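You operate a simulated robot arm through the tools that you are given. There is no shell and no other tool. Be economical: measure what you need, move in short steps, check, and stop when the job is done.

You are at the controls of a simulated two-armed robot. One attempt, no reset.

TASK
One hamper's film is slack: shrink it with the blower till its gauge reads 1000 to 1150 g.
Fine: rest the hood on that hamper's frame till the hood's lamp is green, lift, read again; blower back on its pad. Set down upright: white cordless blower.

The check looks at the end state, three seconds after you hand in, the way a careful person would. Anything else that was tipped, shoved, dropped, spilled or broken makes it a failure.

THE ROBOT
Two 7-joint arms with two-finger parallel grippers on one trunk, on a base that drives. Base frame: it is fixed to the floor where the robot stands at the start and does not move with it; the origin is under the middle of the robot, x ahead of it, y to its left, z up. Units: mm, rad, N and s.
The left shoulder is at the start at [-82, 119, 851], the right one opposite. With the tool pointing down near the work surface each hand reaches from about 100 to 540 mm from the robot's upright axis, wherever it stands, measured 20 degrees to its own side. Places, roughly: black gauge board [600, 200, 1000]. Payload 3.43 kg a hand.
The tool frame of a hand sits at the grasp point between the pads (the TCP): z along the fingers, y along the line on which they close. The tips reach 30 mm beyond it. The gripper opens to 94 mm. The fingers are 28 mm wide and 10 mm thick; the gripper's body (50 by 96 mm) begins 55 mm behind the TCP.
Orientation is that of the tool frame in the base frame, as [roll, pitch, yaw] about the fixed x, y, z axes, in that order (R = Rz(yaw) Ry(pitch) Rx(roll)). With the fingers straight down and closing along the base's y, the tool's x points along the base's -x, its y along +y and its z along -z.

THE INTERFACE
- The arms move only by the tool send_rows. It takes "left_motion", "right_motion" or both (then of equal length, played together; a hand with none holds still); each is a list of rows, each an object (a shift or turn left out is 0, a gripper value left out holds the last) with "angular": the turn, a rotation vector about the tool's x, y, z in rad, a list of three; "translation": the shift along the tool's x, y, z in cm, a list of three; "fingers": the gripper command, from -1 (fully open) to 1 (shut), values between in proportion. In form: [{"angular": [rx, ry, rz], "translation": [dx, dy, dz], "fingers": fingers}, ...]. A call has 1 to 10 rows; each row shifts and turns the commanded pose from where the row before left it, along the tool's axes as they then stand. A row lasts 0.2 s, in which the tool goes at most 50 mm and 0.15 rad; a call with a longer step from one row to the next is refused whole, and so is a gripper value outside its range. Where a pose cannot be reached the arm comes as near as it can. A force on the tool above 40 N (or 10 N above the force at the start of the call, whichever is more), or a blocked arm, ends the call early, and 0.2 s more pass. Each finger travels about 153 mm/s and halts on what it meets, pressing with about 37 N; the grip force reading is that of the motor and also rises with nothing between the fingers. The clock runs only during rows and for 0.2 s after the last one: add rows that do not move to give the fingers time. The reply holds the time, the measured pose of the TCP, the force on the tool along the base axes, the opening and the grip force, in the units named above and with some noise, with the torque about the TCP (base axes, N m) and any sound that the robot's microphone picked up.
- Cameras (640 x 400 px; columns grow to the right, rows downward): "scene" is now at [21.3, 38.2, 1555.7]; the picture's right is [0.52, -0.86, 0.00], its down [-0.67, -0.40, -0.62] and it looks along [0.53, 0.32, -0.78] (base axes); focal length 249 px, centre (320, 200). "left" rides on the left gripper at [76, -14, -102] in its tool frame; the picture's right is [0.18, 0.98, 0.00], its down [-0.75, 0.14, -0.64] and it looks along [-0.63, 0.12, 0.77] (tool axes); focal length 243 px, centre (320, 200). "right" rides on the right gripper at [76, 14, -102] in its tool frame; the picture's right is [-0.18, 0.98, 0.00], its down [-0.75, -0.14, -0.64] and it looks along [-0.63, -0.12, 0.77] (tool axes); focal length 243 px, centre (320, 200).
- snapshot(camera): a new picture of that camera. The clock stands still meanwhile.
- raise_lower(by): slides the trunk up (or, below 0, down) by that many mm; the arms and the scene camera ride with it, the base frame stays. It gives what a move gives, with no picture.
- steer(legs): drives the robot by 1 to 6 legs, each [ahead, left, turn to the left] in mm, mm and rad, along the robot's own axes; the way and the turn of a leg run together, so that a leg with both is an arc; at most 1500 mm and 3.142 rad a leg. The arms and the cameras ride along, it lands a little off, and it stops where it bumps. It gives what a move gives.
- turn_head(pan, tilt): turns the head with the scene camera to pan (to the left, within 2.496 rad either way) and tilt (down, from -0.506 to 1.204), counted from straight ahead of the robot. It gives what a move gives.
- locate(camera, pixels): there is no depth. For up to 12 entries [column, row, z] of the newest picture of that camera ("zoom" is the newest enlarged one), the place [x, y] in the base frame at which the ray of that pixel passes the height z, good to about 2 mm. The clock stands still meanwhile.
- inspect(camera, box): a new picture of the part [left, top, right, bottom] of that camera's present view, enlarged. The clock stands still meanwhile.
- job_done(): hands the job in; it is judged then, once.

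Go step by step. Measure first, check grasps and placings, and put right what went wrong. The budget is 80 turns and 78 pictures, counting those below and the enlarged ones. Unless the task says otherwise, let go and move clear before handing in, and close with one line.

The tools are called after ">>>" as name(argument=value, ...) on one line, values as JSON. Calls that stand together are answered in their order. send_rows: Moves the arms, as the interface text tells. Its arguments: {"type":"object","properties":{"left_motion":{"type":"array","items":{"type":"object","properties":{"angular":{"type":"array","items":{"type":"number"}},"translation":{"type":"array","items":{"type":"number"}},"fingers":{"type":"number"}}}},"right_motion":{"type":"array","items":{"type":"object","properties":{"angular":{"type":"array","items":{"type":"number"}},"translation":{"type":"array","items":{"type":"number"}},"fingers":{"type":"number"}}}}},"required":[]} The other tools are called the same way: raise_lower (by) slides the trunk up or down; steer (legs) drives the base; turn_head (pan, tilt) turns the head that bears the scene camera; snapshot (camera) takes a picture; locate (camera, pixels) gives the place at which the rays of pixels pass given heights; inspect (camera, box) takes an enlarged picture of a part of a camera's view; job_done () hands the job in.

At the start:

```text
time: 0.0
left_tool_pos: [204.0, 301.4, 1235.8]
left_tcp_rot: [-3.141, 0.002, 3.14]
left_wrist_force: [0.1, -0.4, -0.8]
left_torque: [-0.01, 0.0, 0.0]
left_width: 94.0
left_gripper_force: 0.2
right_tool_pos: [297.1, 10.8, 1000.3]
right_tcp_rot: [3.141, 0.0, 3.14]
right_wrist_force: [0.0, -0.1, -1.0]
right_torque: [-0.02, -0.02, 0.01]
right_width: 94.1
right_gripper_force: 0.0
trunk travel left (down, up): [-275.0, 60.0]
robot x, y, heading: [0.3, 1.9, -0.003]
head pan, tilt: [0.541, 0.899]
```

scene: 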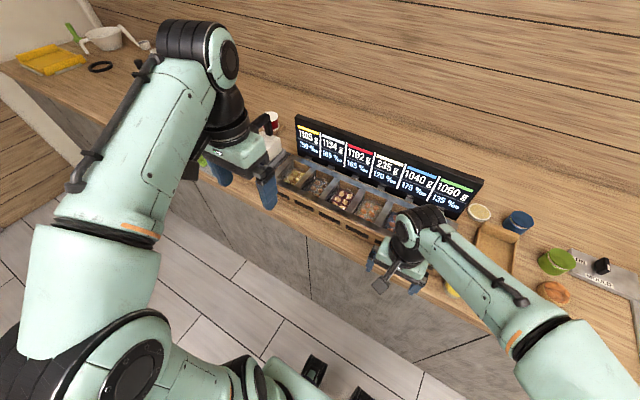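
right: 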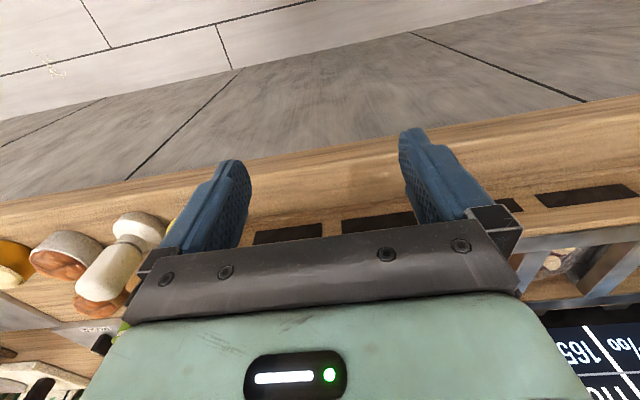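
left: 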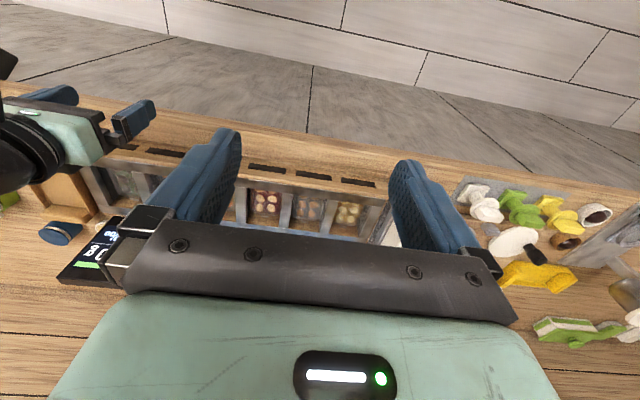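

The board appears to read 1103, 1134, 1192, 235, 1040 and 1090 g, so the slack hamper looks like number 4. I'll enlarge the board and look around for the blower.

>>> inspect(camera="scene", box=[260, 100, 500, 250])

>>> inspect(camera="left", box=[400, 150, 640, 350])

>>> inspect(camera="right", box=[0, 190, 240, 400])

>>> inspect(camera="scene", box=[430, 180, 640, 320])

```text
2.67 times, centred on (380, 175) of scene
```

zoom: 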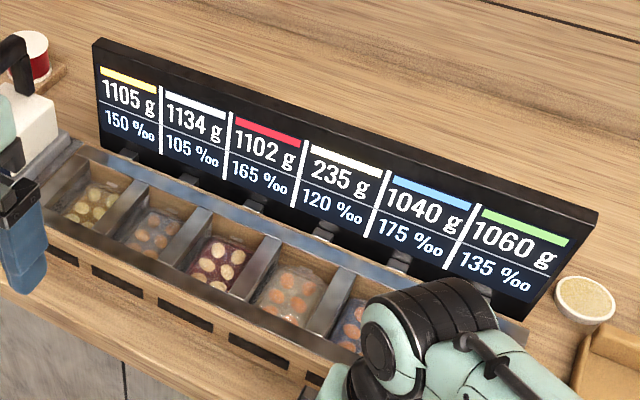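

```text
2.00 times, centred on (520, 250) of left
```

zoom: 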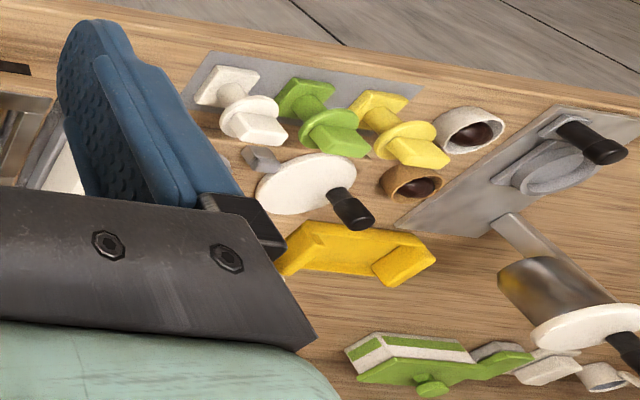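

```text
1.90 times, centred on (120, 295) of right
```

zoom: 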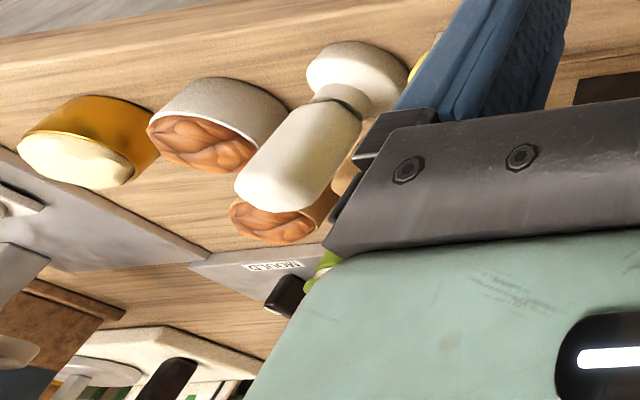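

```text
2.86 times, centred on (535, 250) of scene
```

zoom: 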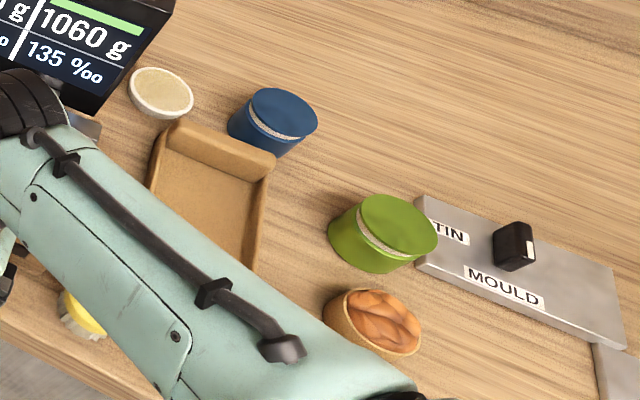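

Number 4 reads 235 g. The blower may be the white thing behind the left hand at scene (268,145). I'll turn the head to see the left end of the counter, then the right.

>>> turn_head(pan=1.1, tilt=0.8)

>>> snapshot(camera="scene")

>>> turn_head(pan=-0.5, tilt=0.8)

>>> snapshot(camera="scene")

```text
time: 1.0
left_tool_pos: [202.7, 301.9, 1235.3]
left_tcp_rot: [3.141, 0.001, 3.141]
left_wrist_force: [-0.8, 0.3, -0.4]
left_torque: [0.02, 0.01, -0.03]
left_width: 93.9
left_gripper_force: 0.0
right_tool_pos: [296.8, 9.9, 1001.0]
right_tcp_rot: [3.14, -0.001, 3.141]
right_wrist_force: [0.4, -0.2, -0.7]
right_torque: [-0.02, -0.02, -0.03]
right_width: 94.0
right_gripper_force: 0.1
trunk travel left (down, up): [-275.0, 60.0]
robot x, y, heading: [-2.8, -0.3, 0.001]
head pan, tilt: [1.1, 0.799]
```

```text
70 pictures are left
```

scene: 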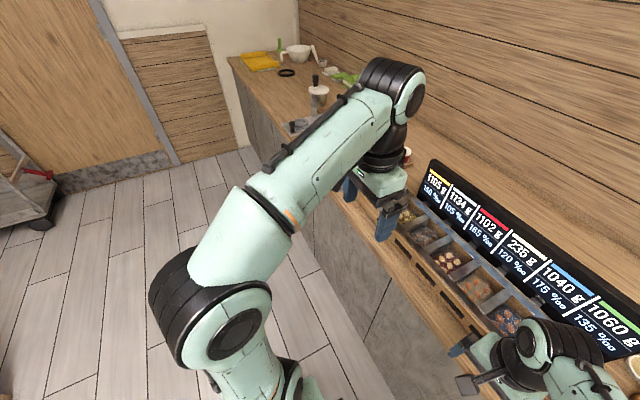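

```text
time: 2.6
left_tool_pos: [202.0, 302.1, 1234.5]
left_tcp_rot: [3.141, 0.001, -3.141]
left_wrist_force: [0.0, 0.2, 0.0]
left_torque: [-0.02, -0.01, -0.02]
left_width: 94.1
left_gripper_force: 0.0
right_tool_pos: [297.7, 9.7, 1000.2]
right_tcp_rot: [3.14, 0.0, -3.14]
right_wrist_force: [-0.7, 0.7, 0.7]
right_torque: [-0.01, -0.01, 0.01]
right_width: 93.9
right_gripper_force: 0.1
trunk travel left (down, up): [-275.0, 60.0]
robot x, y, heading: [-2.5, -2.6, -0.003]
head pan, tilt: [-0.499, 0.799]
```

```text
69 pictures are left
```

scene: 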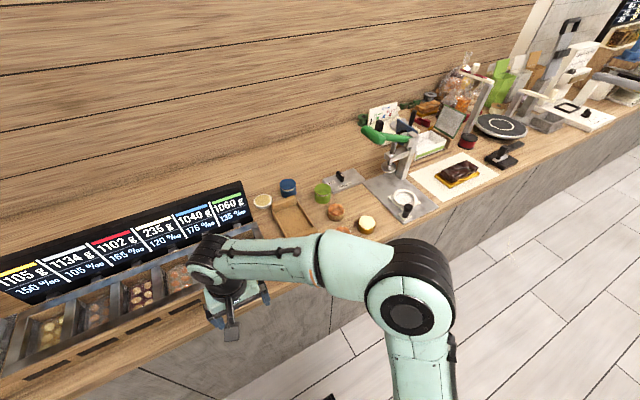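

No blower shows on the right side. The white thing near the left end of the hamper row is hidden by the left hand, so I'll draw that hand back and look again.

>>> send_rows(left_motion=[{"translation": [3, 0, 0]}, {"translation": [3, 0, 0]}, {"translation": [3, 0, 0]}, {"translation": [3, 0, 0]}])

>>> turn_head(pan=0.4, tilt=0.8)

>>> snapshot(camera="scene")

>>> snapshot(camera="left")

```text
time: 3.6
left_tool_pos: [82.3, 302.0, 1233.5]
left_tcp_rot: [3.141, 0.001, -3.14]
left_wrist_force: [1.0, -0.8, 0.4]
left_torque: [-0.02, -0.01, -0.01]
left_width: 93.7
left_gripper_force: 0.0
right_tool_pos: [297.8, 9.9, 1000.4]
right_tcp_rot: [-3.142, 0.0, 3.14]
right_wrist_force: [0.2, -0.7, 0.4]
right_torque: [0.0, -0.02, 0.02]
right_width: 94.3
right_gripper_force: 0.0
trunk travel left (down, up): [-275.0, 60.0]
robot x, y, heading: [-1.0, 0.5, -0.002]
head pan, tilt: [-0.499, 0.799]
```

```text
time: 4.8
left_tool_pos: [83.7, 301.2, 1235.1]
left_tcp_rot: [3.141, -0.002, -3.141]
left_wrist_force: [-0.2, -0.2, 0.1]
left_torque: [-0.01, 0.02, 0.01]
left_width: 93.8
left_gripper_force: 0.0
right_tool_pos: [297.6, 11.0, 1000.2]
right_tcp_rot: [3.14, 0.0, 3.141]
right_wrist_force: [0.7, 0.5, -0.5]
right_torque: [0.02, 0.0, -0.03]
right_width: 94.1
right_gripper_force: 0.2
trunk travel left (down, up): [-275.0, 60.0]
robot x, y, heading: [1.2, 3.4, 0.0]
head pan, tilt: [0.4, 0.799]
```

```text
68 pictures are left
```

scene: 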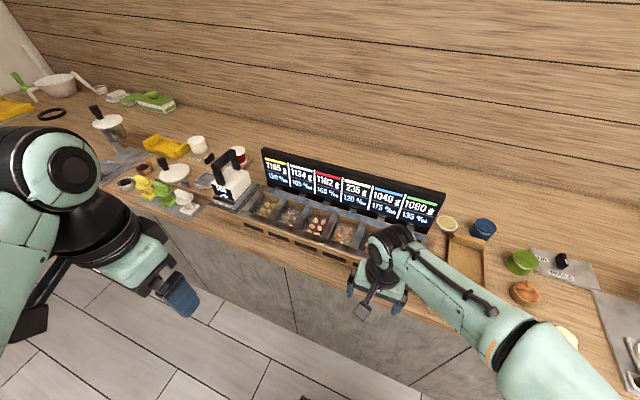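

```text
67 pictures are left
```

left: 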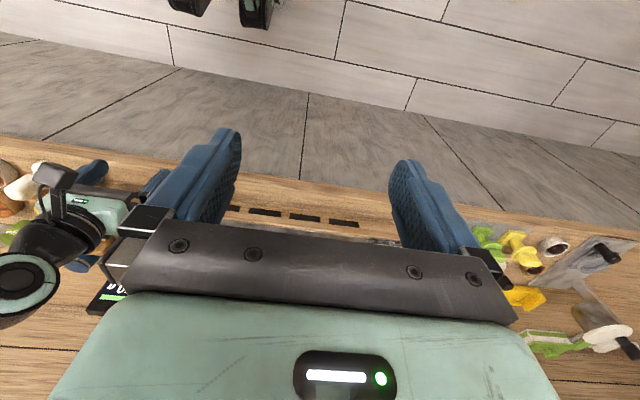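

The white blower with a black handle now shows at (232,180), on a grey pad just left of the hampers. I'll enlarge it and the row.

>>> inspect(camera="scene", box=[180, 130, 300, 220])

>>> inspect(camera="scene", box=[230, 145, 450, 282])

```text
4.44 times, centred on (240, 175) of scene
```

zoom: 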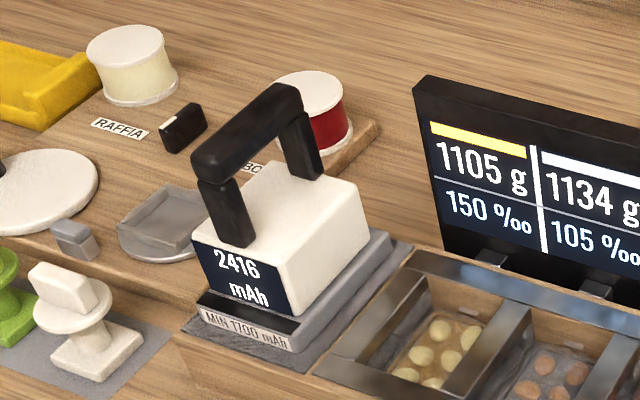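

```text
2.91 times, centred on (340, 214) of scene
```

zoom: 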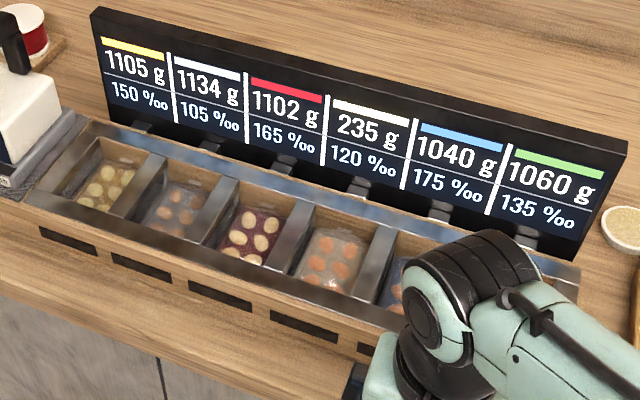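

The right hand hides part of the row. I'll move it up and back, then read the hampers properly.

>>> send_rows(right_motion=[{"translation": [0, 0, -4]}, {"translation": [0, 0, -4]}, {"translation": [2, -3, -2]}, {"translation": [3, -3, 0]}, {"translation": [3, -3, 0]}, {"translation": [3, -3, 0]}])

>>> turn_head(pan=0.4, tilt=0.9)

>>> snapshot(camera="scene")

>>> inspect(camera="scene", box=[230, 110, 450, 247])

```text
time: 6.2
left_tool_pos: [82.8, 300.7, 1235.4]
left_tcp_rot: [-3.141, 0.003, 3.141]
left_wrist_force: [-0.6, -0.3, -1.0]
left_torque: [0.01, -0.01, 0.01]
left_width: 93.8
left_gripper_force: 0.1
right_tool_pos: [186.3, -110.3, 1101.0]
right_tcp_rot: [-3.141, -0.001, -3.141]
right_wrist_force: [-0.7, -0.9, -1.2]
right_torque: [0.04, 0.0, -0.03]
right_width: 93.7
right_gripper_force: 0.1
trunk travel left (down, up): [-275.0, 60.0]
robot x, y, heading: [0.9, -0.9, -0.002]
head pan, tilt: [0.4, 0.799]
```

```text
time: 6.9
left_tool_pos: [83.4, 302.6, 1234.4]
left_tcp_rot: [-3.141, 0.0, 3.141]
left_wrist_force: [-0.1, 0.8, 0.7]
left_torque: [0.01, 0.0, -0.01]
left_width: 93.9
left_gripper_force: 0.0
right_tool_pos: [186.8, -109.7, 1101.4]
right_tcp_rot: [3.141, 0.001, -3.141]
right_wrist_force: [1.1, 0.1, -0.4]
right_torque: [0.0, 0.01, 0.0]
right_width: 94.1
right_gripper_force: 0.1
trunk travel left (down, up): [-275.0, 60.0]
robot x, y, heading: [-0.2, -1.7, -0.001]
head pan, tilt: [0.4, 0.901]
```

```text
64 pictures are left
```

scene: 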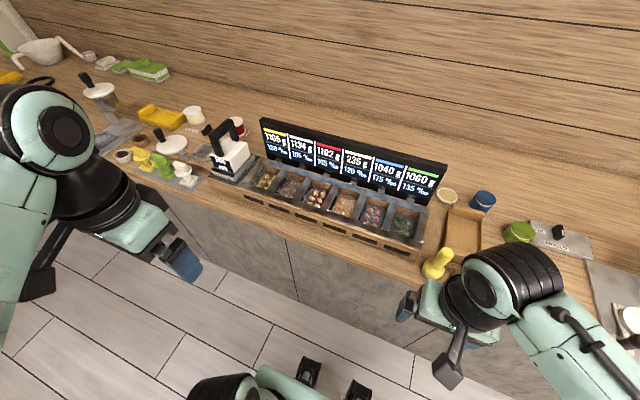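

```text
2.91 times, centred on (340, 178) of scene
```

zoom: 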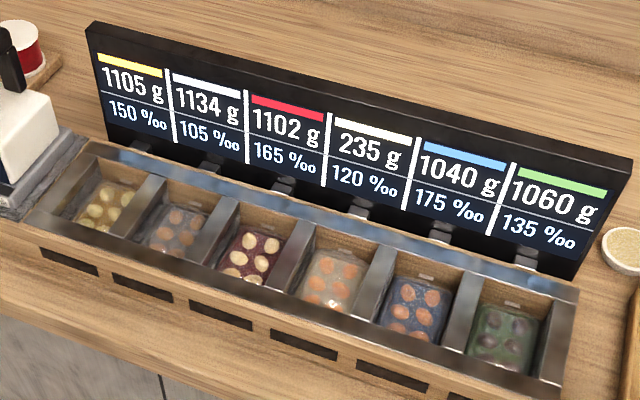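

The hamper order and colours match the board, and hamper 4 (pale film, zoom (330,280)) is slack. Next I'll get coordinates at a few trial heights.

>>> locate(camera="scene", pixels=[[205, 130, 1000], [205, 130, 900], [236, 118, 1000], [236, 118, 900], [232, 181, 850], [343, 205, 850], [343, 205, 900], [232, 181, 900], [261, 119, 1000], [447, 168, 1000], [444, 247, 850], [444, 247, 900]])

>>> inspect(camera="scene", box=[190, 100, 270, 160])

>>> inspect(camera="scene", box=[300, 150, 390, 240])

```text
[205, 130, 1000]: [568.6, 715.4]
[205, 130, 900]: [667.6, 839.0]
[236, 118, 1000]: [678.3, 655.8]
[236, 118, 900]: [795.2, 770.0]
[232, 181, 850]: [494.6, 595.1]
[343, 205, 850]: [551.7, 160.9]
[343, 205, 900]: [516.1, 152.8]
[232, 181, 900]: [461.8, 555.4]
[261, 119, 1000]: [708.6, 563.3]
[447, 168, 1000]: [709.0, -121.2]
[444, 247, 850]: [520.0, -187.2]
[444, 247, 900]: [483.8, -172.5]
```

```text
6.67 times, centred on (230, 130) of scene
```

zoom: 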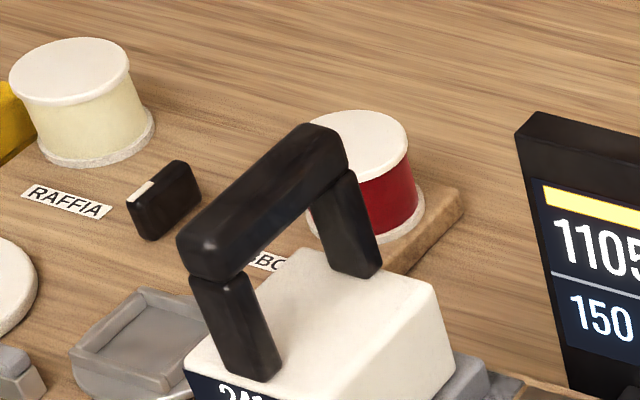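

```text
4.44 times, centred on (345, 195) of scene
```

zoom: 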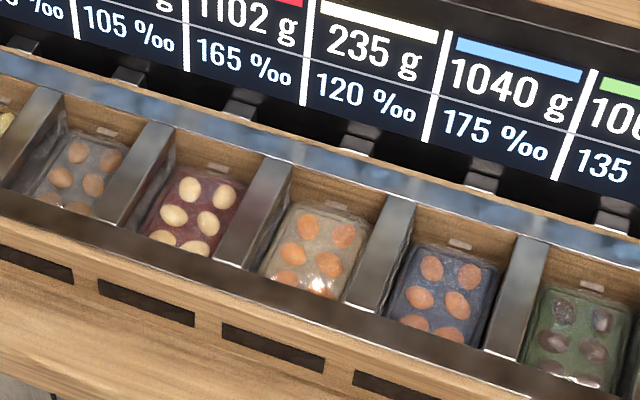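

The rays alone don't settle the heights. I'll drive left toward the blower, which I need anyway, and take a second view to triangulate.

>>> steer(legs=[[0, 350, 0]])

>>> snapshot(camera="scene")

>>> snapshot(camera="left")

```text
time: 10.6
left_tool_pos: [83.0, 653.0, 1235.1]
left_tcp_rot: [-3.141, 0.0, -3.137]
left_wrist_force: [0.1, -0.3, -0.1]
left_torque: [0.04, 0.0, 0.0]
left_width: 93.8
left_gripper_force: 0.0
right_tool_pos: [186.9, 242.7, 1101.5]
right_tcp_rot: [-3.141, 0.001, -3.137]
right_wrist_force: [-0.7, 0.3, -0.2]
right_torque: [0.03, 0.03, -0.02]
right_width: 94.1
right_gripper_force: 0.1
trunk travel left (down, up): [-275.0, 60.0]
robot x, y, heading: [1.2, 353.0, 0.003]
head pan, tilt: [0.4, 0.901]
```

```text
60 pictures are left
```

scene: 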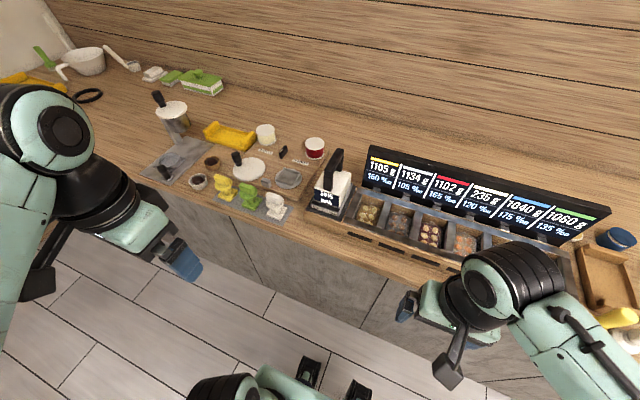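

```text
59 pictures are left
```

left: 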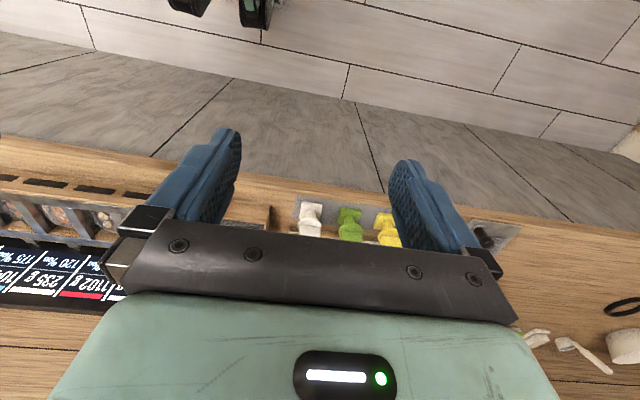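

The board's top-left corner has moved to about (372,146) and the blower to (332,185). I'll enlarge it and locate for triangulation.

>>> locate(camera="scene", pixels=[[372, 146, 1000], [372, 146, 1100], [610, 208, 1000], [610, 208, 1100], [463, 243, 850], [463, 243, 900]])

>>> inspect(camera="scene", box=[280, 130, 400, 230])

```text
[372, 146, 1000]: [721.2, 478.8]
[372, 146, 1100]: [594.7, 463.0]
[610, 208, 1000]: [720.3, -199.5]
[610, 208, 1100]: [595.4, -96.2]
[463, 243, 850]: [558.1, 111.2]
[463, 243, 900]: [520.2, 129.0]
```

```text
4.00 times, centred on (340, 180) of scene
```

zoom: 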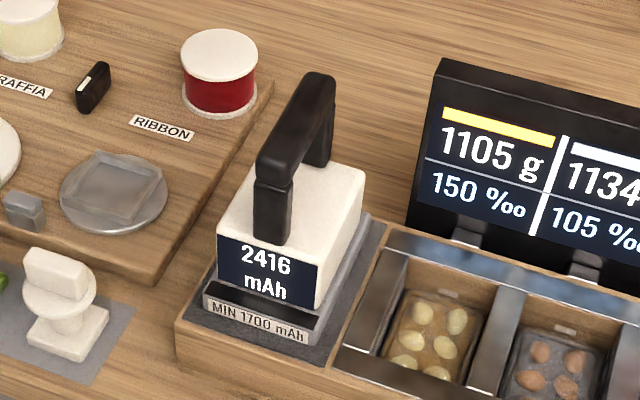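

Triangulation puts the board top at z≈1105. The blower's handle runs along x from about (459,534) to (533,538) with its top at z≈1110, and hamper 4 is near (486,145,945). I'll drive ahead a little, then bring the left hand back over the handle from above.

>>> steer(legs=[[60, 0, 0]])

>>> send_rows(left_motion=[{"translation": [-4, -2, 0]}, {"translation": [-4, -2, 0]}, {"translation": [-4, -2, 0]}, {"translation": [-4, -2, 0]}, {"translation": [-4, -2, 0]}, {"translation": [-4, -2, 0]}])

>>> snapshot(camera="left")

>>> snapshot(camera="scene")

```text
time: 11.5
left_tool_pos: [141.4, 653.5, 1233.7]
left_tcp_rot: [-3.141, -0.001, -3.137]
left_wrist_force: [-0.7, 0.0, -0.7]
left_torque: [0.01, 0.05, 0.0]
left_width: 93.8
left_gripper_force: 0.1
right_tool_pos: [246.7, 241.7, 1101.0]
right_tcp_rot: [3.141, 0.0, -3.138]
right_wrist_force: [0.8, -0.6, 0.6]
right_torque: [0.03, 0.0, -0.02]
right_width: 94.1
right_gripper_force: 0.1
trunk travel left (down, up): [-275.0, 60.0]
robot x, y, heading: [56.3, 354.5, 0.005]
head pan, tilt: [0.4, 0.901]
```

```text
time: 12.9
left_tool_pos: [382.2, 531.6, 1233.1]
left_tcp_rot: [3.14, 0.0, -3.136]
left_wrist_force: [1.1, 0.2, -0.7]
left_torque: [-0.04, 0.0, 0.02]
left_width: 94.0
left_gripper_force: 0.0
right_tool_pos: [246.7, 242.1, 1100.6]
right_tcp_rot: [3.139, -0.001, -3.136]
right_wrist_force: [0.6, -1.1, 0.3]
right_torque: [-0.03, 0.02, 0.0]
right_width: 94.0
right_gripper_force: 0.0
trunk travel left (down, up): [-275.0, 60.0]
robot x, y, heading: [55.2, 350.5, 0.004]
head pan, tilt: [0.4, 0.901]
```

```text
57 pictures are left
```

left: 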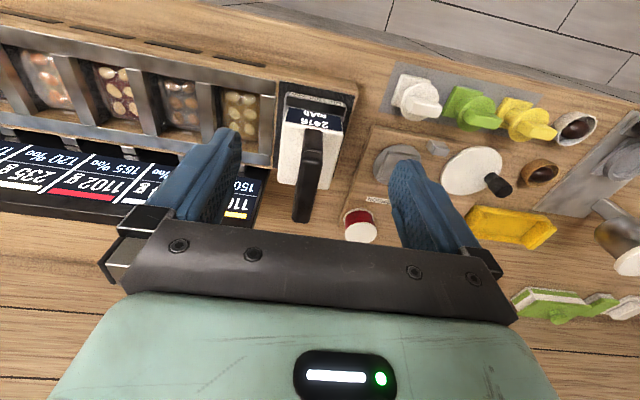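

```text
56 pictures are left
```

scene: 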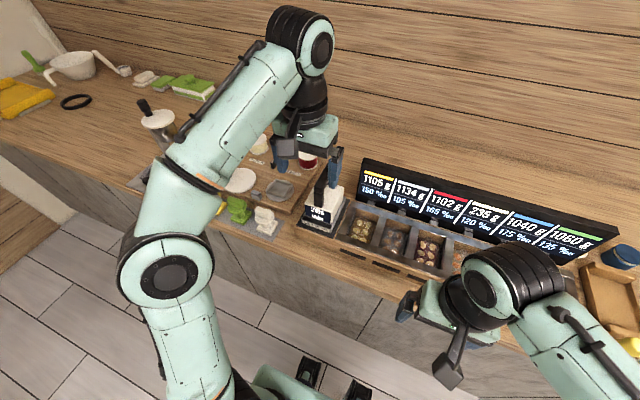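

The left camera shows the handle clearly, from (312,135) to (303,215), between the fingers. I'll locate it, along with the blower body, pad and hamper geometry.

>>> inspect(camera="left", box=[250, 70, 390, 230])

>>> locate(camera="left", pixels=[[303, 133, 1110], [322, 134, 1110], [294, 217, 1110], [310, 219, 1110], [284, 122, 1040], [340, 130, 1040], [284, 92, 920], [348, 100, 920], [280, 183, 1040], [331, 189, 1040]])

>>> inspect(camera="left", box=[0, 10, 280, 180])

```text
2.50 times, centred on (320, 150) of left
```

zoom: 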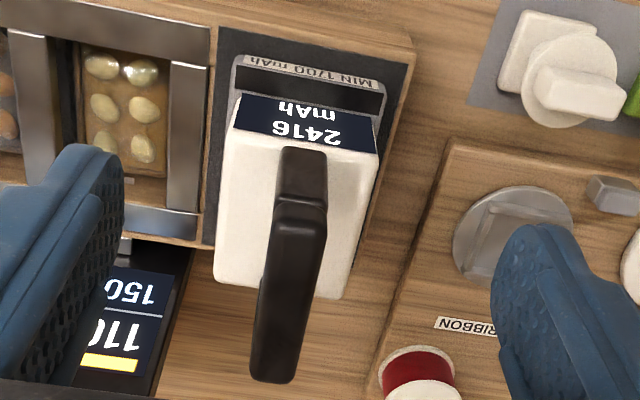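

```text
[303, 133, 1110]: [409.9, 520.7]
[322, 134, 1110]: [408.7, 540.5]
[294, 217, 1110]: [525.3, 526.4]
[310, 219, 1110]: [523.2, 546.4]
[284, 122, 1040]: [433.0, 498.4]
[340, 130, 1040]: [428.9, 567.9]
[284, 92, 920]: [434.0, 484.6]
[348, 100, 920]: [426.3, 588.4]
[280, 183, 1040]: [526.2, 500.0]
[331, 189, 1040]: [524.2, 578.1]
```

```text
2.29 times, centred on (140, 95) of left
```

zoom: 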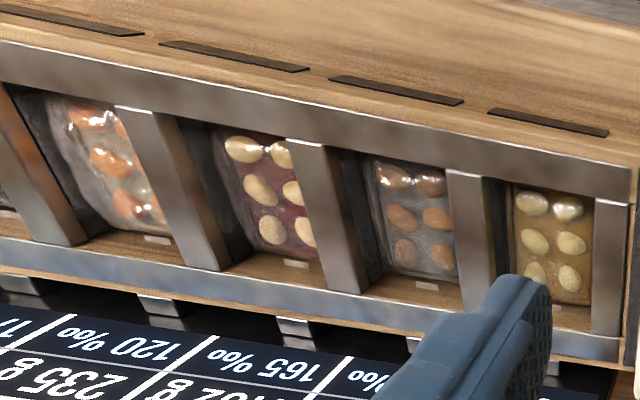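

The top bar of the handle spans about left px (311,152) to (301,222). I'll locate those exactly before descending.

>>> locate(camera="left", pixels=[[303, 153, 1110], [323, 153, 1110], [301, 222, 1110], [311, 141, 1080], [285, 115, 1000], [344, 122, 1000], [15, 18, 960], [280, 80, 960], [230, 155, 960], [265, 165, 960]])

>>> inspect(camera="scene", box=[270, 140, 370, 240])

```text
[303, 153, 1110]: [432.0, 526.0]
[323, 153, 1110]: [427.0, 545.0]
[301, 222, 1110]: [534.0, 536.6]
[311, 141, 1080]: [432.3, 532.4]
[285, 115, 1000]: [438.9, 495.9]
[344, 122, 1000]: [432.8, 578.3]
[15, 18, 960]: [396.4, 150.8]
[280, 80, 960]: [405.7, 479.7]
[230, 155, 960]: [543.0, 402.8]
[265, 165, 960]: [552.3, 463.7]
```

```text
4.00 times, centred on (320, 190) of scene
```

zoom: 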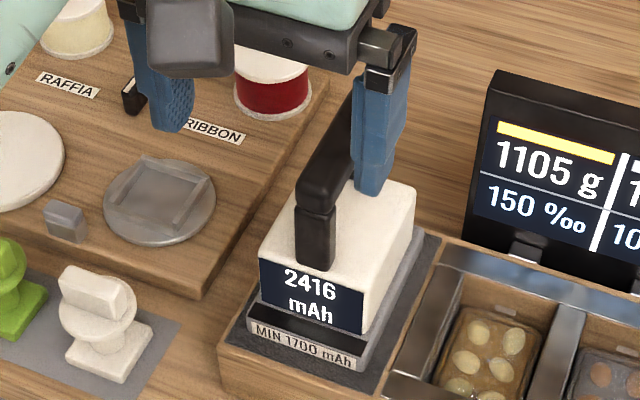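

The handle's centre is about (482,536), it is 20 mm wide and aligned with x. I'll move the left hand over it, then look again before descending.

>>> send_rows(left_motion=[{"translation": [-4, 0.2, 0]}, {"translation": [-4, 0.2, 0]}, {"translation": [-2, 0, 0]}, {"translation": [0, 0, 3]}, {"translation": [0, 0, 2]}])

>>> snapshot(camera="left")

>>> inspect(camera="scene", box=[270, 120, 370, 240])

```text
time: 14.1
left_tool_pos: [402.1, 534.2, 1183.9]
left_tcp_rot: [-3.14, 0.0, -3.138]
left_wrist_force: [-0.2, 0.5, -0.1]
left_torque: [-0.05, 0.0, 0.01]
left_width: 94.1
left_gripper_force: 0.0
left hand out of reach, approached as far as the arm can: row 1, 2, 3
right_tool_pos: [245.7, 242.1, 1100.8]
right_tcp_rot: [-3.141, 0.001, -3.137]
right_wrist_force: [0.2, 0.1, 0.4]
right_torque: [-0.03, -0.01, 0.01]
right_width: 93.8
right_gripper_force: 0.0
trunk travel left (down, up): [-275.0, 60.0]
robot x, y, heading: [56.7, 351.4, -0.0]
head pan, tilt: [0.4, 0.901]
```

```text
52 pictures are left
```

left: 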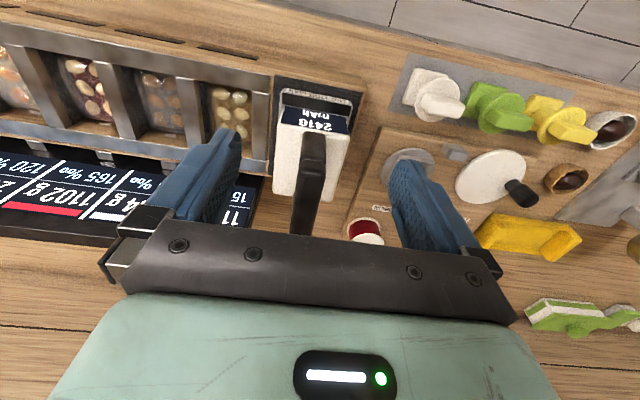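

```text
3.33 times, centred on (320, 180) of scene
```

zoom: 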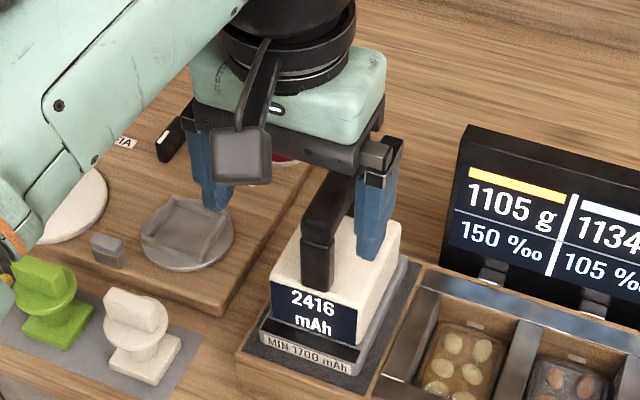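

The hand stopped at x=402, at its reach limit for this height. I'll raise the trunk by 50 and drive ahead 70 so the handle is comfortably in range; the fingertips stay above the handle.

>>> raise_lower(by=50)

>>> steer(legs=[[70, 0, 0]])

>>> snapshot(camera="left")

```text
time: 15.1
left_tool_pos: [399.1, 534.3, 1233.3]
left_tcp_rot: [-3.141, 0.0, -3.139]
left_wrist_force: [0.0, 0.0, 0.0]
left_torque: [0.01, -0.03, 0.0]
left_width: 94.1
left_gripper_force: 0.1
right_tool_pos: [244.9, 240.7, 1150.7]
right_tcp_rot: [-3.141, -0.001, -3.136]
right_wrist_force: [0.1, 0.2, 0.4]
right_torque: [0.01, -0.01, 0.01]
right_width: 94.1
right_gripper_force: 0.1
trunk travel left (down, up): [-325.0, 10.0]
robot x, y, heading: [58.9, 353.6, 0.005]
head pan, tilt: [0.4, 0.901]
```

```text
time: 16.1
left_tool_pos: [469.8, 534.3, 1234.0]
left_tcp_rot: [-3.141, 0.001, -3.14]
left_wrist_force: [0.4, 0.6, -0.3]
left_torque: [-0.01, -0.01, 0.02]
left_width: 93.9
left_gripper_force: 0.0
right_tool_pos: [313.0, 241.8, 1150.3]
right_tcp_rot: [-3.141, -0.001, -3.139]
right_wrist_force: [0.2, -0.4, -0.2]
right_torque: [0.0, 0.02, 0.0]
right_width: 94.2
right_gripper_force: 0.1
trunk travel left (down, up): [-325.0, 10.0]
robot x, y, heading: [124.7, 351.8, 0.004]
head pan, tilt: [0.4, 0.901]
```

```text
50 pictures are left
```

left: 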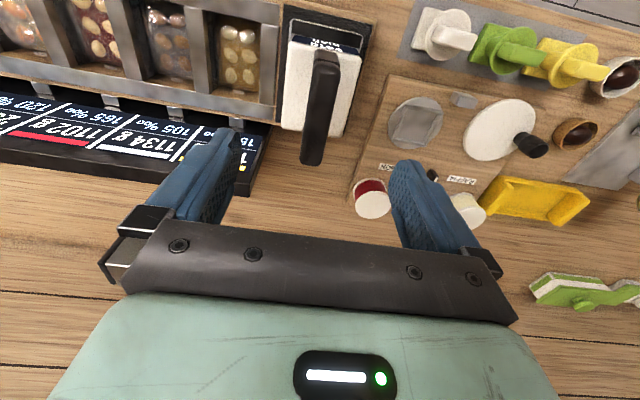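

Good range now. I'll re-measure the handle from this viewpoint.

>>> locate(camera="left", pixels=[[325, 63, 1110], [312, 161, 1110], [325, 63, 1090], [312, 161, 1090], [325, 63, 1130], [312, 161, 1130], [280, 123, 1030], [344, 132, 1030], [280, 123, 1060], [344, 132, 1060]])

>>> inspect(camera="left", box=[250, 0, 400, 180])

```text
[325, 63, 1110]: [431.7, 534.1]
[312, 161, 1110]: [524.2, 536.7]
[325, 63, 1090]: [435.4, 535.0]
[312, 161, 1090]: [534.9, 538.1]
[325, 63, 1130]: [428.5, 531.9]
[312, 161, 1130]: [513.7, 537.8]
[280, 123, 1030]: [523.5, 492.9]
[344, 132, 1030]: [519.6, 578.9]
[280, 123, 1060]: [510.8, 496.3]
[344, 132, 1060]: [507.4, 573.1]
```

```text
2.22 times, centred on (325, 90) of left
```

zoom: 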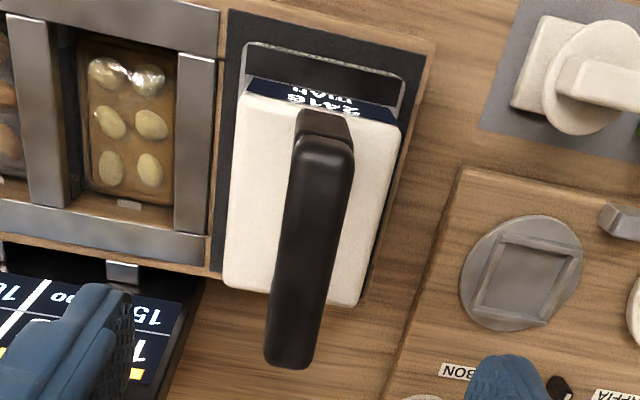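

The handle's centre is about (478,535.5), its top near z≈1115 and the body top near 1040. I'll descend to TCP z≈1097 with the fingers open.

>>> send_rows(left_motion=[{"translation": [-0.8, 0.1, 3]}, {"translation": [0, 0, 3]}, {"translation": [0, 0, 3]}, {"translation": [0, 0, 2]}, {"translation": [0, 0, 1.7]}, {"translation": [0, 0, 1]}, {}])

>>> inspect(camera="scene", box=[280, 140, 420, 260])

>>> snapshot(camera="left")

```text
time: 17.7
left_tool_pos: [477.1, 534.2, 1097.4]
left_tcp_rot: [-3.141, 0.001, -3.138]
left_wrist_force: [-0.4, -0.7, 0.2]
left_torque: [-0.04, 0.0, -0.01]
left_width: 93.9
left_gripper_force: 0.0
right_tool_pos: [313.6, 243.0, 1151.5]
right_tcp_rot: [3.141, 0.0, -3.137]
right_wrist_force: [-0.2, 0.0, 0.3]
right_torque: [-0.01, 0.04, -0.01]
right_width: 94.0
right_gripper_force: 0.0
trunk travel left (down, up): [-325.0, 10.0]
robot x, y, heading: [126.5, 351.2, 0.003]
head pan, tilt: [0.4, 0.901]
```

```text
3.33 times, centred on (350, 200) of scene
```

zoom: 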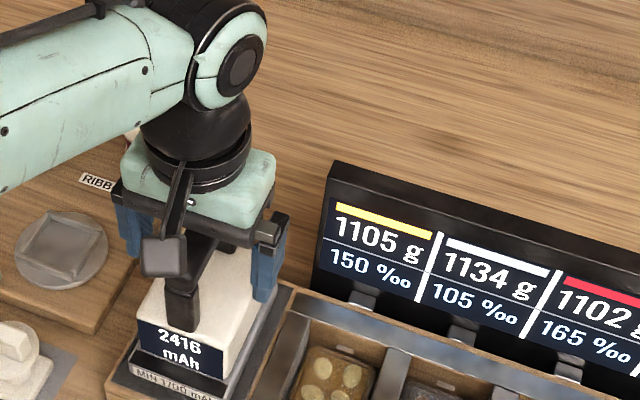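

```text
47 pictures are left
```

left: 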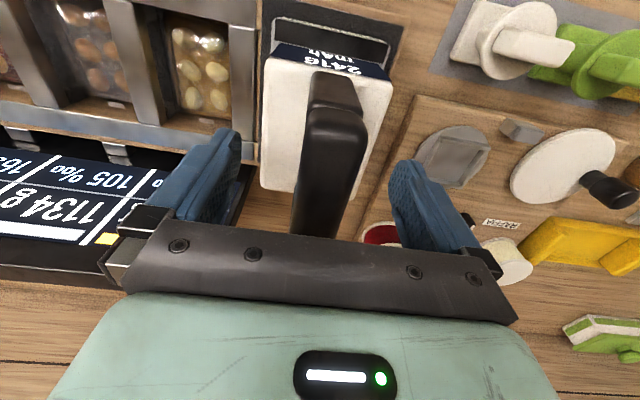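

The handle is centred between the fingers with its top near z≈1109, so the pads straddle it. I'll close the gripper.

>>> send_rows(left_motion=[{"fingers": 0.0}, {"fingers": 1}, {"fingers": 1}, {"fingers": 1}])

>>> send_rows(left_motion=[{"translation": [0, 0, -1]}, {"translation": [0, 0, -2]}, {}])

>>> inspect(camera="scene", box=[280, 140, 420, 260])

```text
time: 18.7
left_tool_pos: [477.1, 535.5, 1097.3]
left_tcp_rot: [-3.14, -0.001, -3.139]
left_wrist_force: [0.0, -1.0, -0.6]
left_torque: [-0.04, -0.12, -0.09]
left_width: 28.2
left_gripper_force: 37.2
right_tool_pos: [314.9, 242.0, 1151.2]
right_tcp_rot: [3.14, -0.001, -3.14]
right_wrist_force: [-0.2, -0.3, 0.1]
right_torque: [0.0, -0.01, 0.02]
right_width: 94.2
right_gripper_force: 0.0
trunk travel left (down, up): [-325.0, 10.0]
robot x, y, heading: [128.7, 352.2, 0.006]
head pan, tilt: [0.4, 0.901]
```

```text
time: 19.5
left_tool_pos: [476.9, 535.5, 1126.7]
left_tcp_rot: [3.141, 0.001, -3.139]
left_wrist_force: [-0.4, -0.4, -4.0]
left_torque: [-0.01, -0.01, -0.04]
left_width: 28.0
left_gripper_force: 37.3
right_tool_pos: [314.6, 242.9, 1151.3]
right_tcp_rot: [-3.141, 0.001, -3.139]
right_wrist_force: [-0.4, -0.3, 0.5]
right_torque: [-0.01, -0.01, 0.01]
right_width: 93.8
right_gripper_force: 0.0
trunk travel left (down, up): [-325.0, 10.0]
robot x, y, heading: [126.6, 349.6, 0.011]
head pan, tilt: [0.4, 0.901]
```

```text
3.33 times, centred on (350, 200) of scene
```

zoom: 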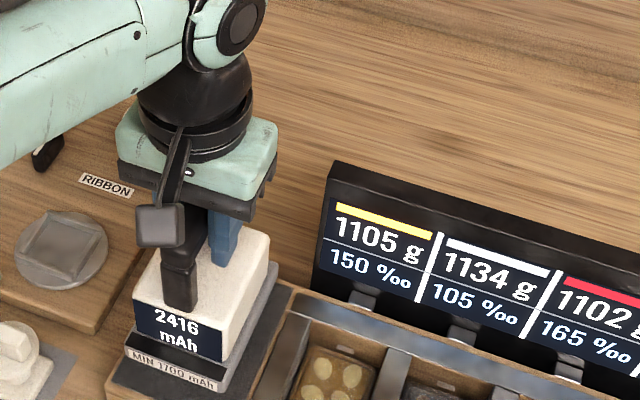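

The grip holds (28 mm, about 4 N of load). I'll lift further and check what came up and what stayed behind.

>>> send_rows(left_motion=[{"translation": [0, 0, -2]}, {"translation": [0, 0, -3]}, {"translation": [0.5, 0, -3]}, {}])

>>> inspect(camera="scene", box=[270, 120, 410, 240])

>>> inspect(camera="left", box=[200, 0, 440, 200])

```text
time: 20.5
left_tool_pos: [472.0, 536.9, 1208.5]
left_tcp_rot: [3.141, 0.001, -3.14]
left_wrist_force: [-0.3, 0.7, -4.0]
left_torque: [0.01, 0.02, 0.01]
left_width: 28.2
left_gripper_force: 37.4
right_tool_pos: [315.3, 242.1, 1151.5]
right_tcp_rot: [3.141, -0.002, -3.138]
right_wrist_force: [0.7, 0.1, -0.5]
right_torque: [-0.02, 0.0, 0.04]
right_width: 93.7
right_gripper_force: 0.1
trunk travel left (down, up): [-325.0, 10.0]
robot x, y, heading: [127.0, 350.2, 0.006]
head pan, tilt: [0.4, 0.901]
```

```text
3.33 times, centred on (340, 180) of scene
```

zoom: 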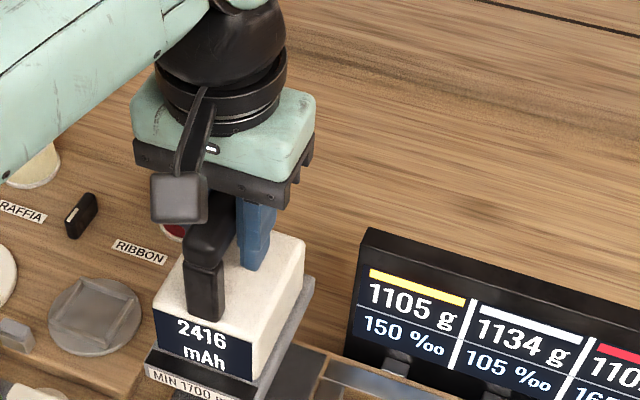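

```text
2.00 times, centred on (320, 100) of left
```

zoom: 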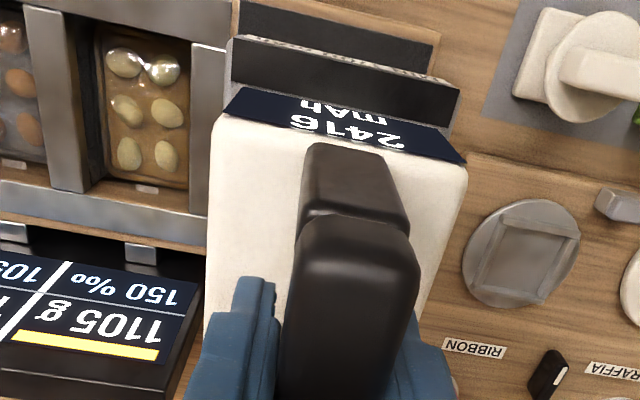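

The whole blower with its grey hood came up cleanly. I'll drive right 390 mm to bring it over hamper 4; it passes well above the frames and in front of the board.

>>> steer(legs=[[0, -390, 0]])

>>> snapshot(camera="left")

>>> snapshot(camera="scene")

```text
time: 24.4
left_tool_pos: [472.2, 147.8, 1207.2]
left_tcp_rot: [-3.141, 0.0, -3.135]
left_wrist_force: [-0.5, 0.3, -4.3]
left_torque: [0.04, 0.02, 0.02]
left_width: 28.5
left_gripper_force: 36.5
right_tool_pos: [315.7, -149.0, 1151.9]
right_tcp_rot: [3.142, -0.001, -3.134]
right_wrist_force: [-1.3, -0.1, -0.1]
right_torque: [0.0, 0.0, 0.0]
right_width: 94.2
right_gripper_force: 0.1
trunk travel left (down, up): [-325.0, 10.0]
robot x, y, heading: [127.2, -41.0, 0.01]
head pan, tilt: [0.4, 0.901]
```

```text
43 pictures are left
```

left: 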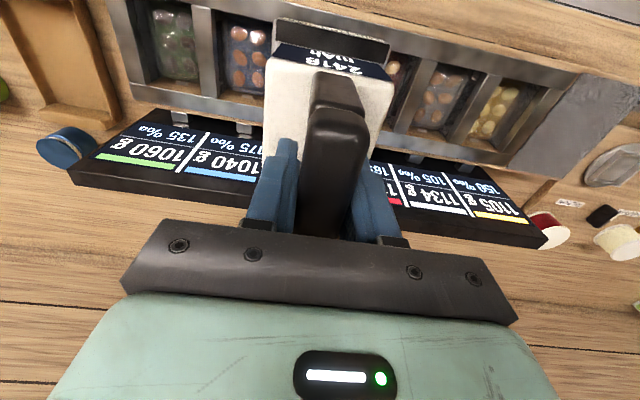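

```text
42 pictures are left
```

scene: 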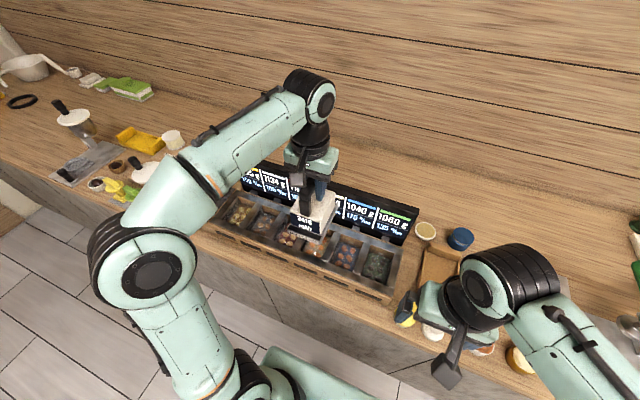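

Next I need the frame's geometry, so I'll enlarge the bays next to the blower in both views.

>>> inspect(camera="left", box=[100, 0, 600, 180])

>>> inspect(camera="scene", box=[200, 160, 430, 310])

>>> inspect(camera="scene", box=[260, 180, 360, 270])

```text
1.28 times, centred on (350, 90) of left
```

zoom: 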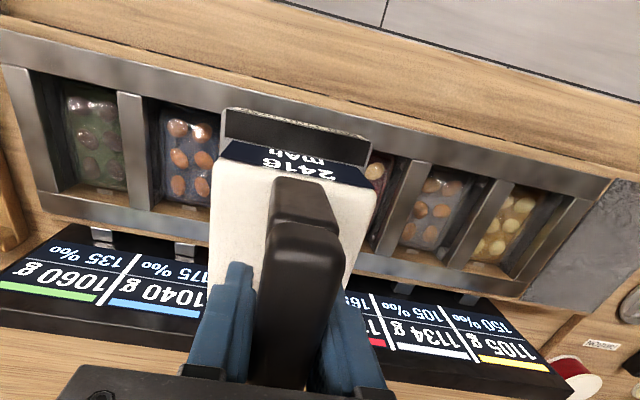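

```text
2.67 times, centred on (315, 235) of scene
```

zoom: 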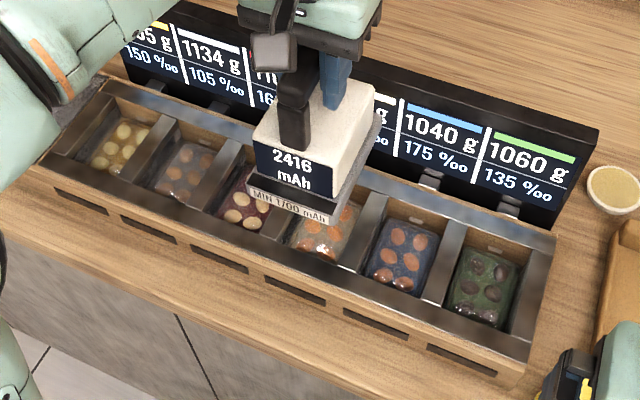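

```text
4.44 times, centred on (310, 225) of scene
```

zoom: 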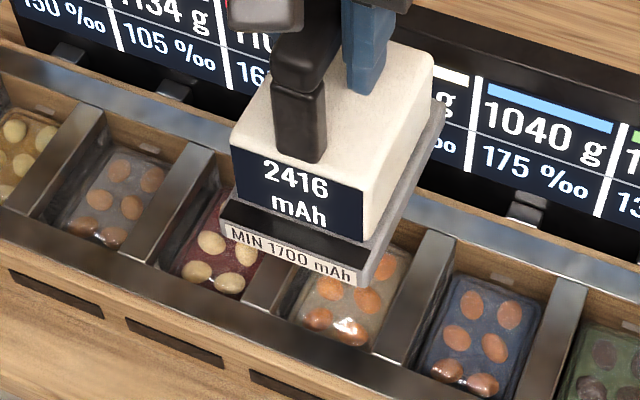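

I'll triangulate the divider between bays 5 and 6, which is visible in both views, to get the frame height, and also measure divider 4/5 and the outer corners.

>>> locate(camera="left", pixels=[[191.4, 6.4, 960], [211.7, 10.3, 960], [203.9, 95.5, 960], [221.1, 97.8, 960], [191.4, 6.4, 1000], [203.9, 95.5, 1000]])

>>> locate(camera="scene", pixels=[[352.5, 273.6, 960], [361.1, 275.5, 960], [362.6, 243.25, 960], [370.1, 244.4, 960], [352.5, 273.6, 1000], [362.6, 243.25, 1000], [324, 260, 960], [331.4, 263, 960], [336, 232, 960], [342.7, 234, 960]])

```text
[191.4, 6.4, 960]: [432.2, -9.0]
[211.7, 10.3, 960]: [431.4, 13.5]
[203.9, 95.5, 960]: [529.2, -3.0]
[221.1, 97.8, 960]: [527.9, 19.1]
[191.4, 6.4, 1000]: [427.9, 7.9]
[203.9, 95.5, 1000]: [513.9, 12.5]
```

```text
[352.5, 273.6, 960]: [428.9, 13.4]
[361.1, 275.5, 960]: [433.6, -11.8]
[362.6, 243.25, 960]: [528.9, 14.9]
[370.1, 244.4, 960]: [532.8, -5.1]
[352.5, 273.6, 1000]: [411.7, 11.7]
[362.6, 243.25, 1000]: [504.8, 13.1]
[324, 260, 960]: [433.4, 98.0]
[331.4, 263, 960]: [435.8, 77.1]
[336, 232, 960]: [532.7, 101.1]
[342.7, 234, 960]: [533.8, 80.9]
```

The frame's top is at z≈960. Divider 5/6 is centred at y≈4 and divider 4/5 at y≈89, and the opening spans x≈431 to 530. I'll measure divider 3/4 and the hood's footprint in the same picture.

>>> locate(camera="scene", pixels=[[292.4, 247.5, 960], [300.5, 250.9, 960], [319.5, 244.1, 1055], [287.9, 232.2, 1055], [319.5, 244.1, 1040], [287.9, 232.2, 1040], [337.5, 202.5, 1080], [320.1, 234, 1080], [288.6, 223.9, 1080], [337.5, 202.5, 1065], [320.1, 234, 1065], [288.6, 223.9, 1065]])

>>> inspect(camera="left", box=[250, 0, 410, 100])

```text
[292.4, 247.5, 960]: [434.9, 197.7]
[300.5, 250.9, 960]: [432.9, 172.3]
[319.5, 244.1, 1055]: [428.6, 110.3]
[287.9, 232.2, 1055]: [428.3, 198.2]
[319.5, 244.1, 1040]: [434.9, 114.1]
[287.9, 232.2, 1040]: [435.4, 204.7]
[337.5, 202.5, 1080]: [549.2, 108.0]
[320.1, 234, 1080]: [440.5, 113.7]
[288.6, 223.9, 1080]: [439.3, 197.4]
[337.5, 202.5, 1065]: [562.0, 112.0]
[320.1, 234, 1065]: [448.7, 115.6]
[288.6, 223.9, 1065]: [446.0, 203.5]
```

```text
4.00 times, centred on (330, 50) of left
```

zoom: 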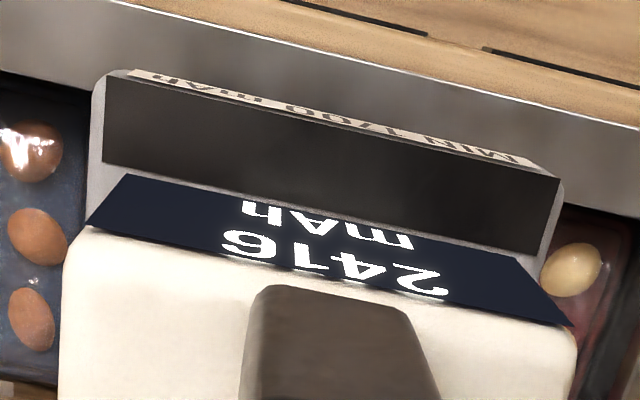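

I want the bay pitch more precisely, so I'll enlarge both ends of the row in the scene view.

>>> inspect(camera="scene", box=[205, 180, 315, 260])

>>> locate(camera="left", pixels=[[276.3, 18.8, 1075], [390, 44.5, 1075], [276.3, 18.8, 1095], [390, 44.5, 1095], [272.5, 45, 1095], [384, 62.5, 1095]])

>>> inspect(camera="scene", box=[290, 210, 400, 310])

```text
5.00 times, centred on (260, 220) of scene
```

zoom: 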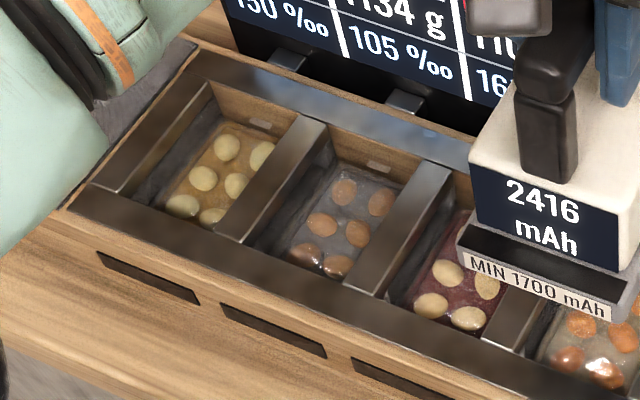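

```text
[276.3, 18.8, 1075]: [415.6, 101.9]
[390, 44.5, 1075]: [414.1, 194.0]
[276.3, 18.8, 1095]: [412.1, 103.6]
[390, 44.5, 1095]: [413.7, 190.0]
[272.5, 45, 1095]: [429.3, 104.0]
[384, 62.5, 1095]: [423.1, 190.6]
```

```text
4.00 times, centred on (345, 260) of scene
```

zoom: 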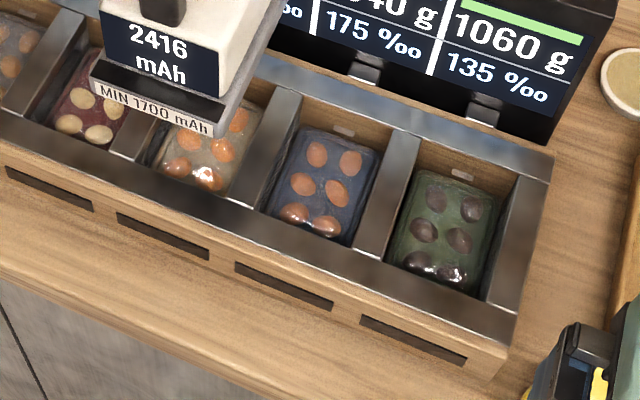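

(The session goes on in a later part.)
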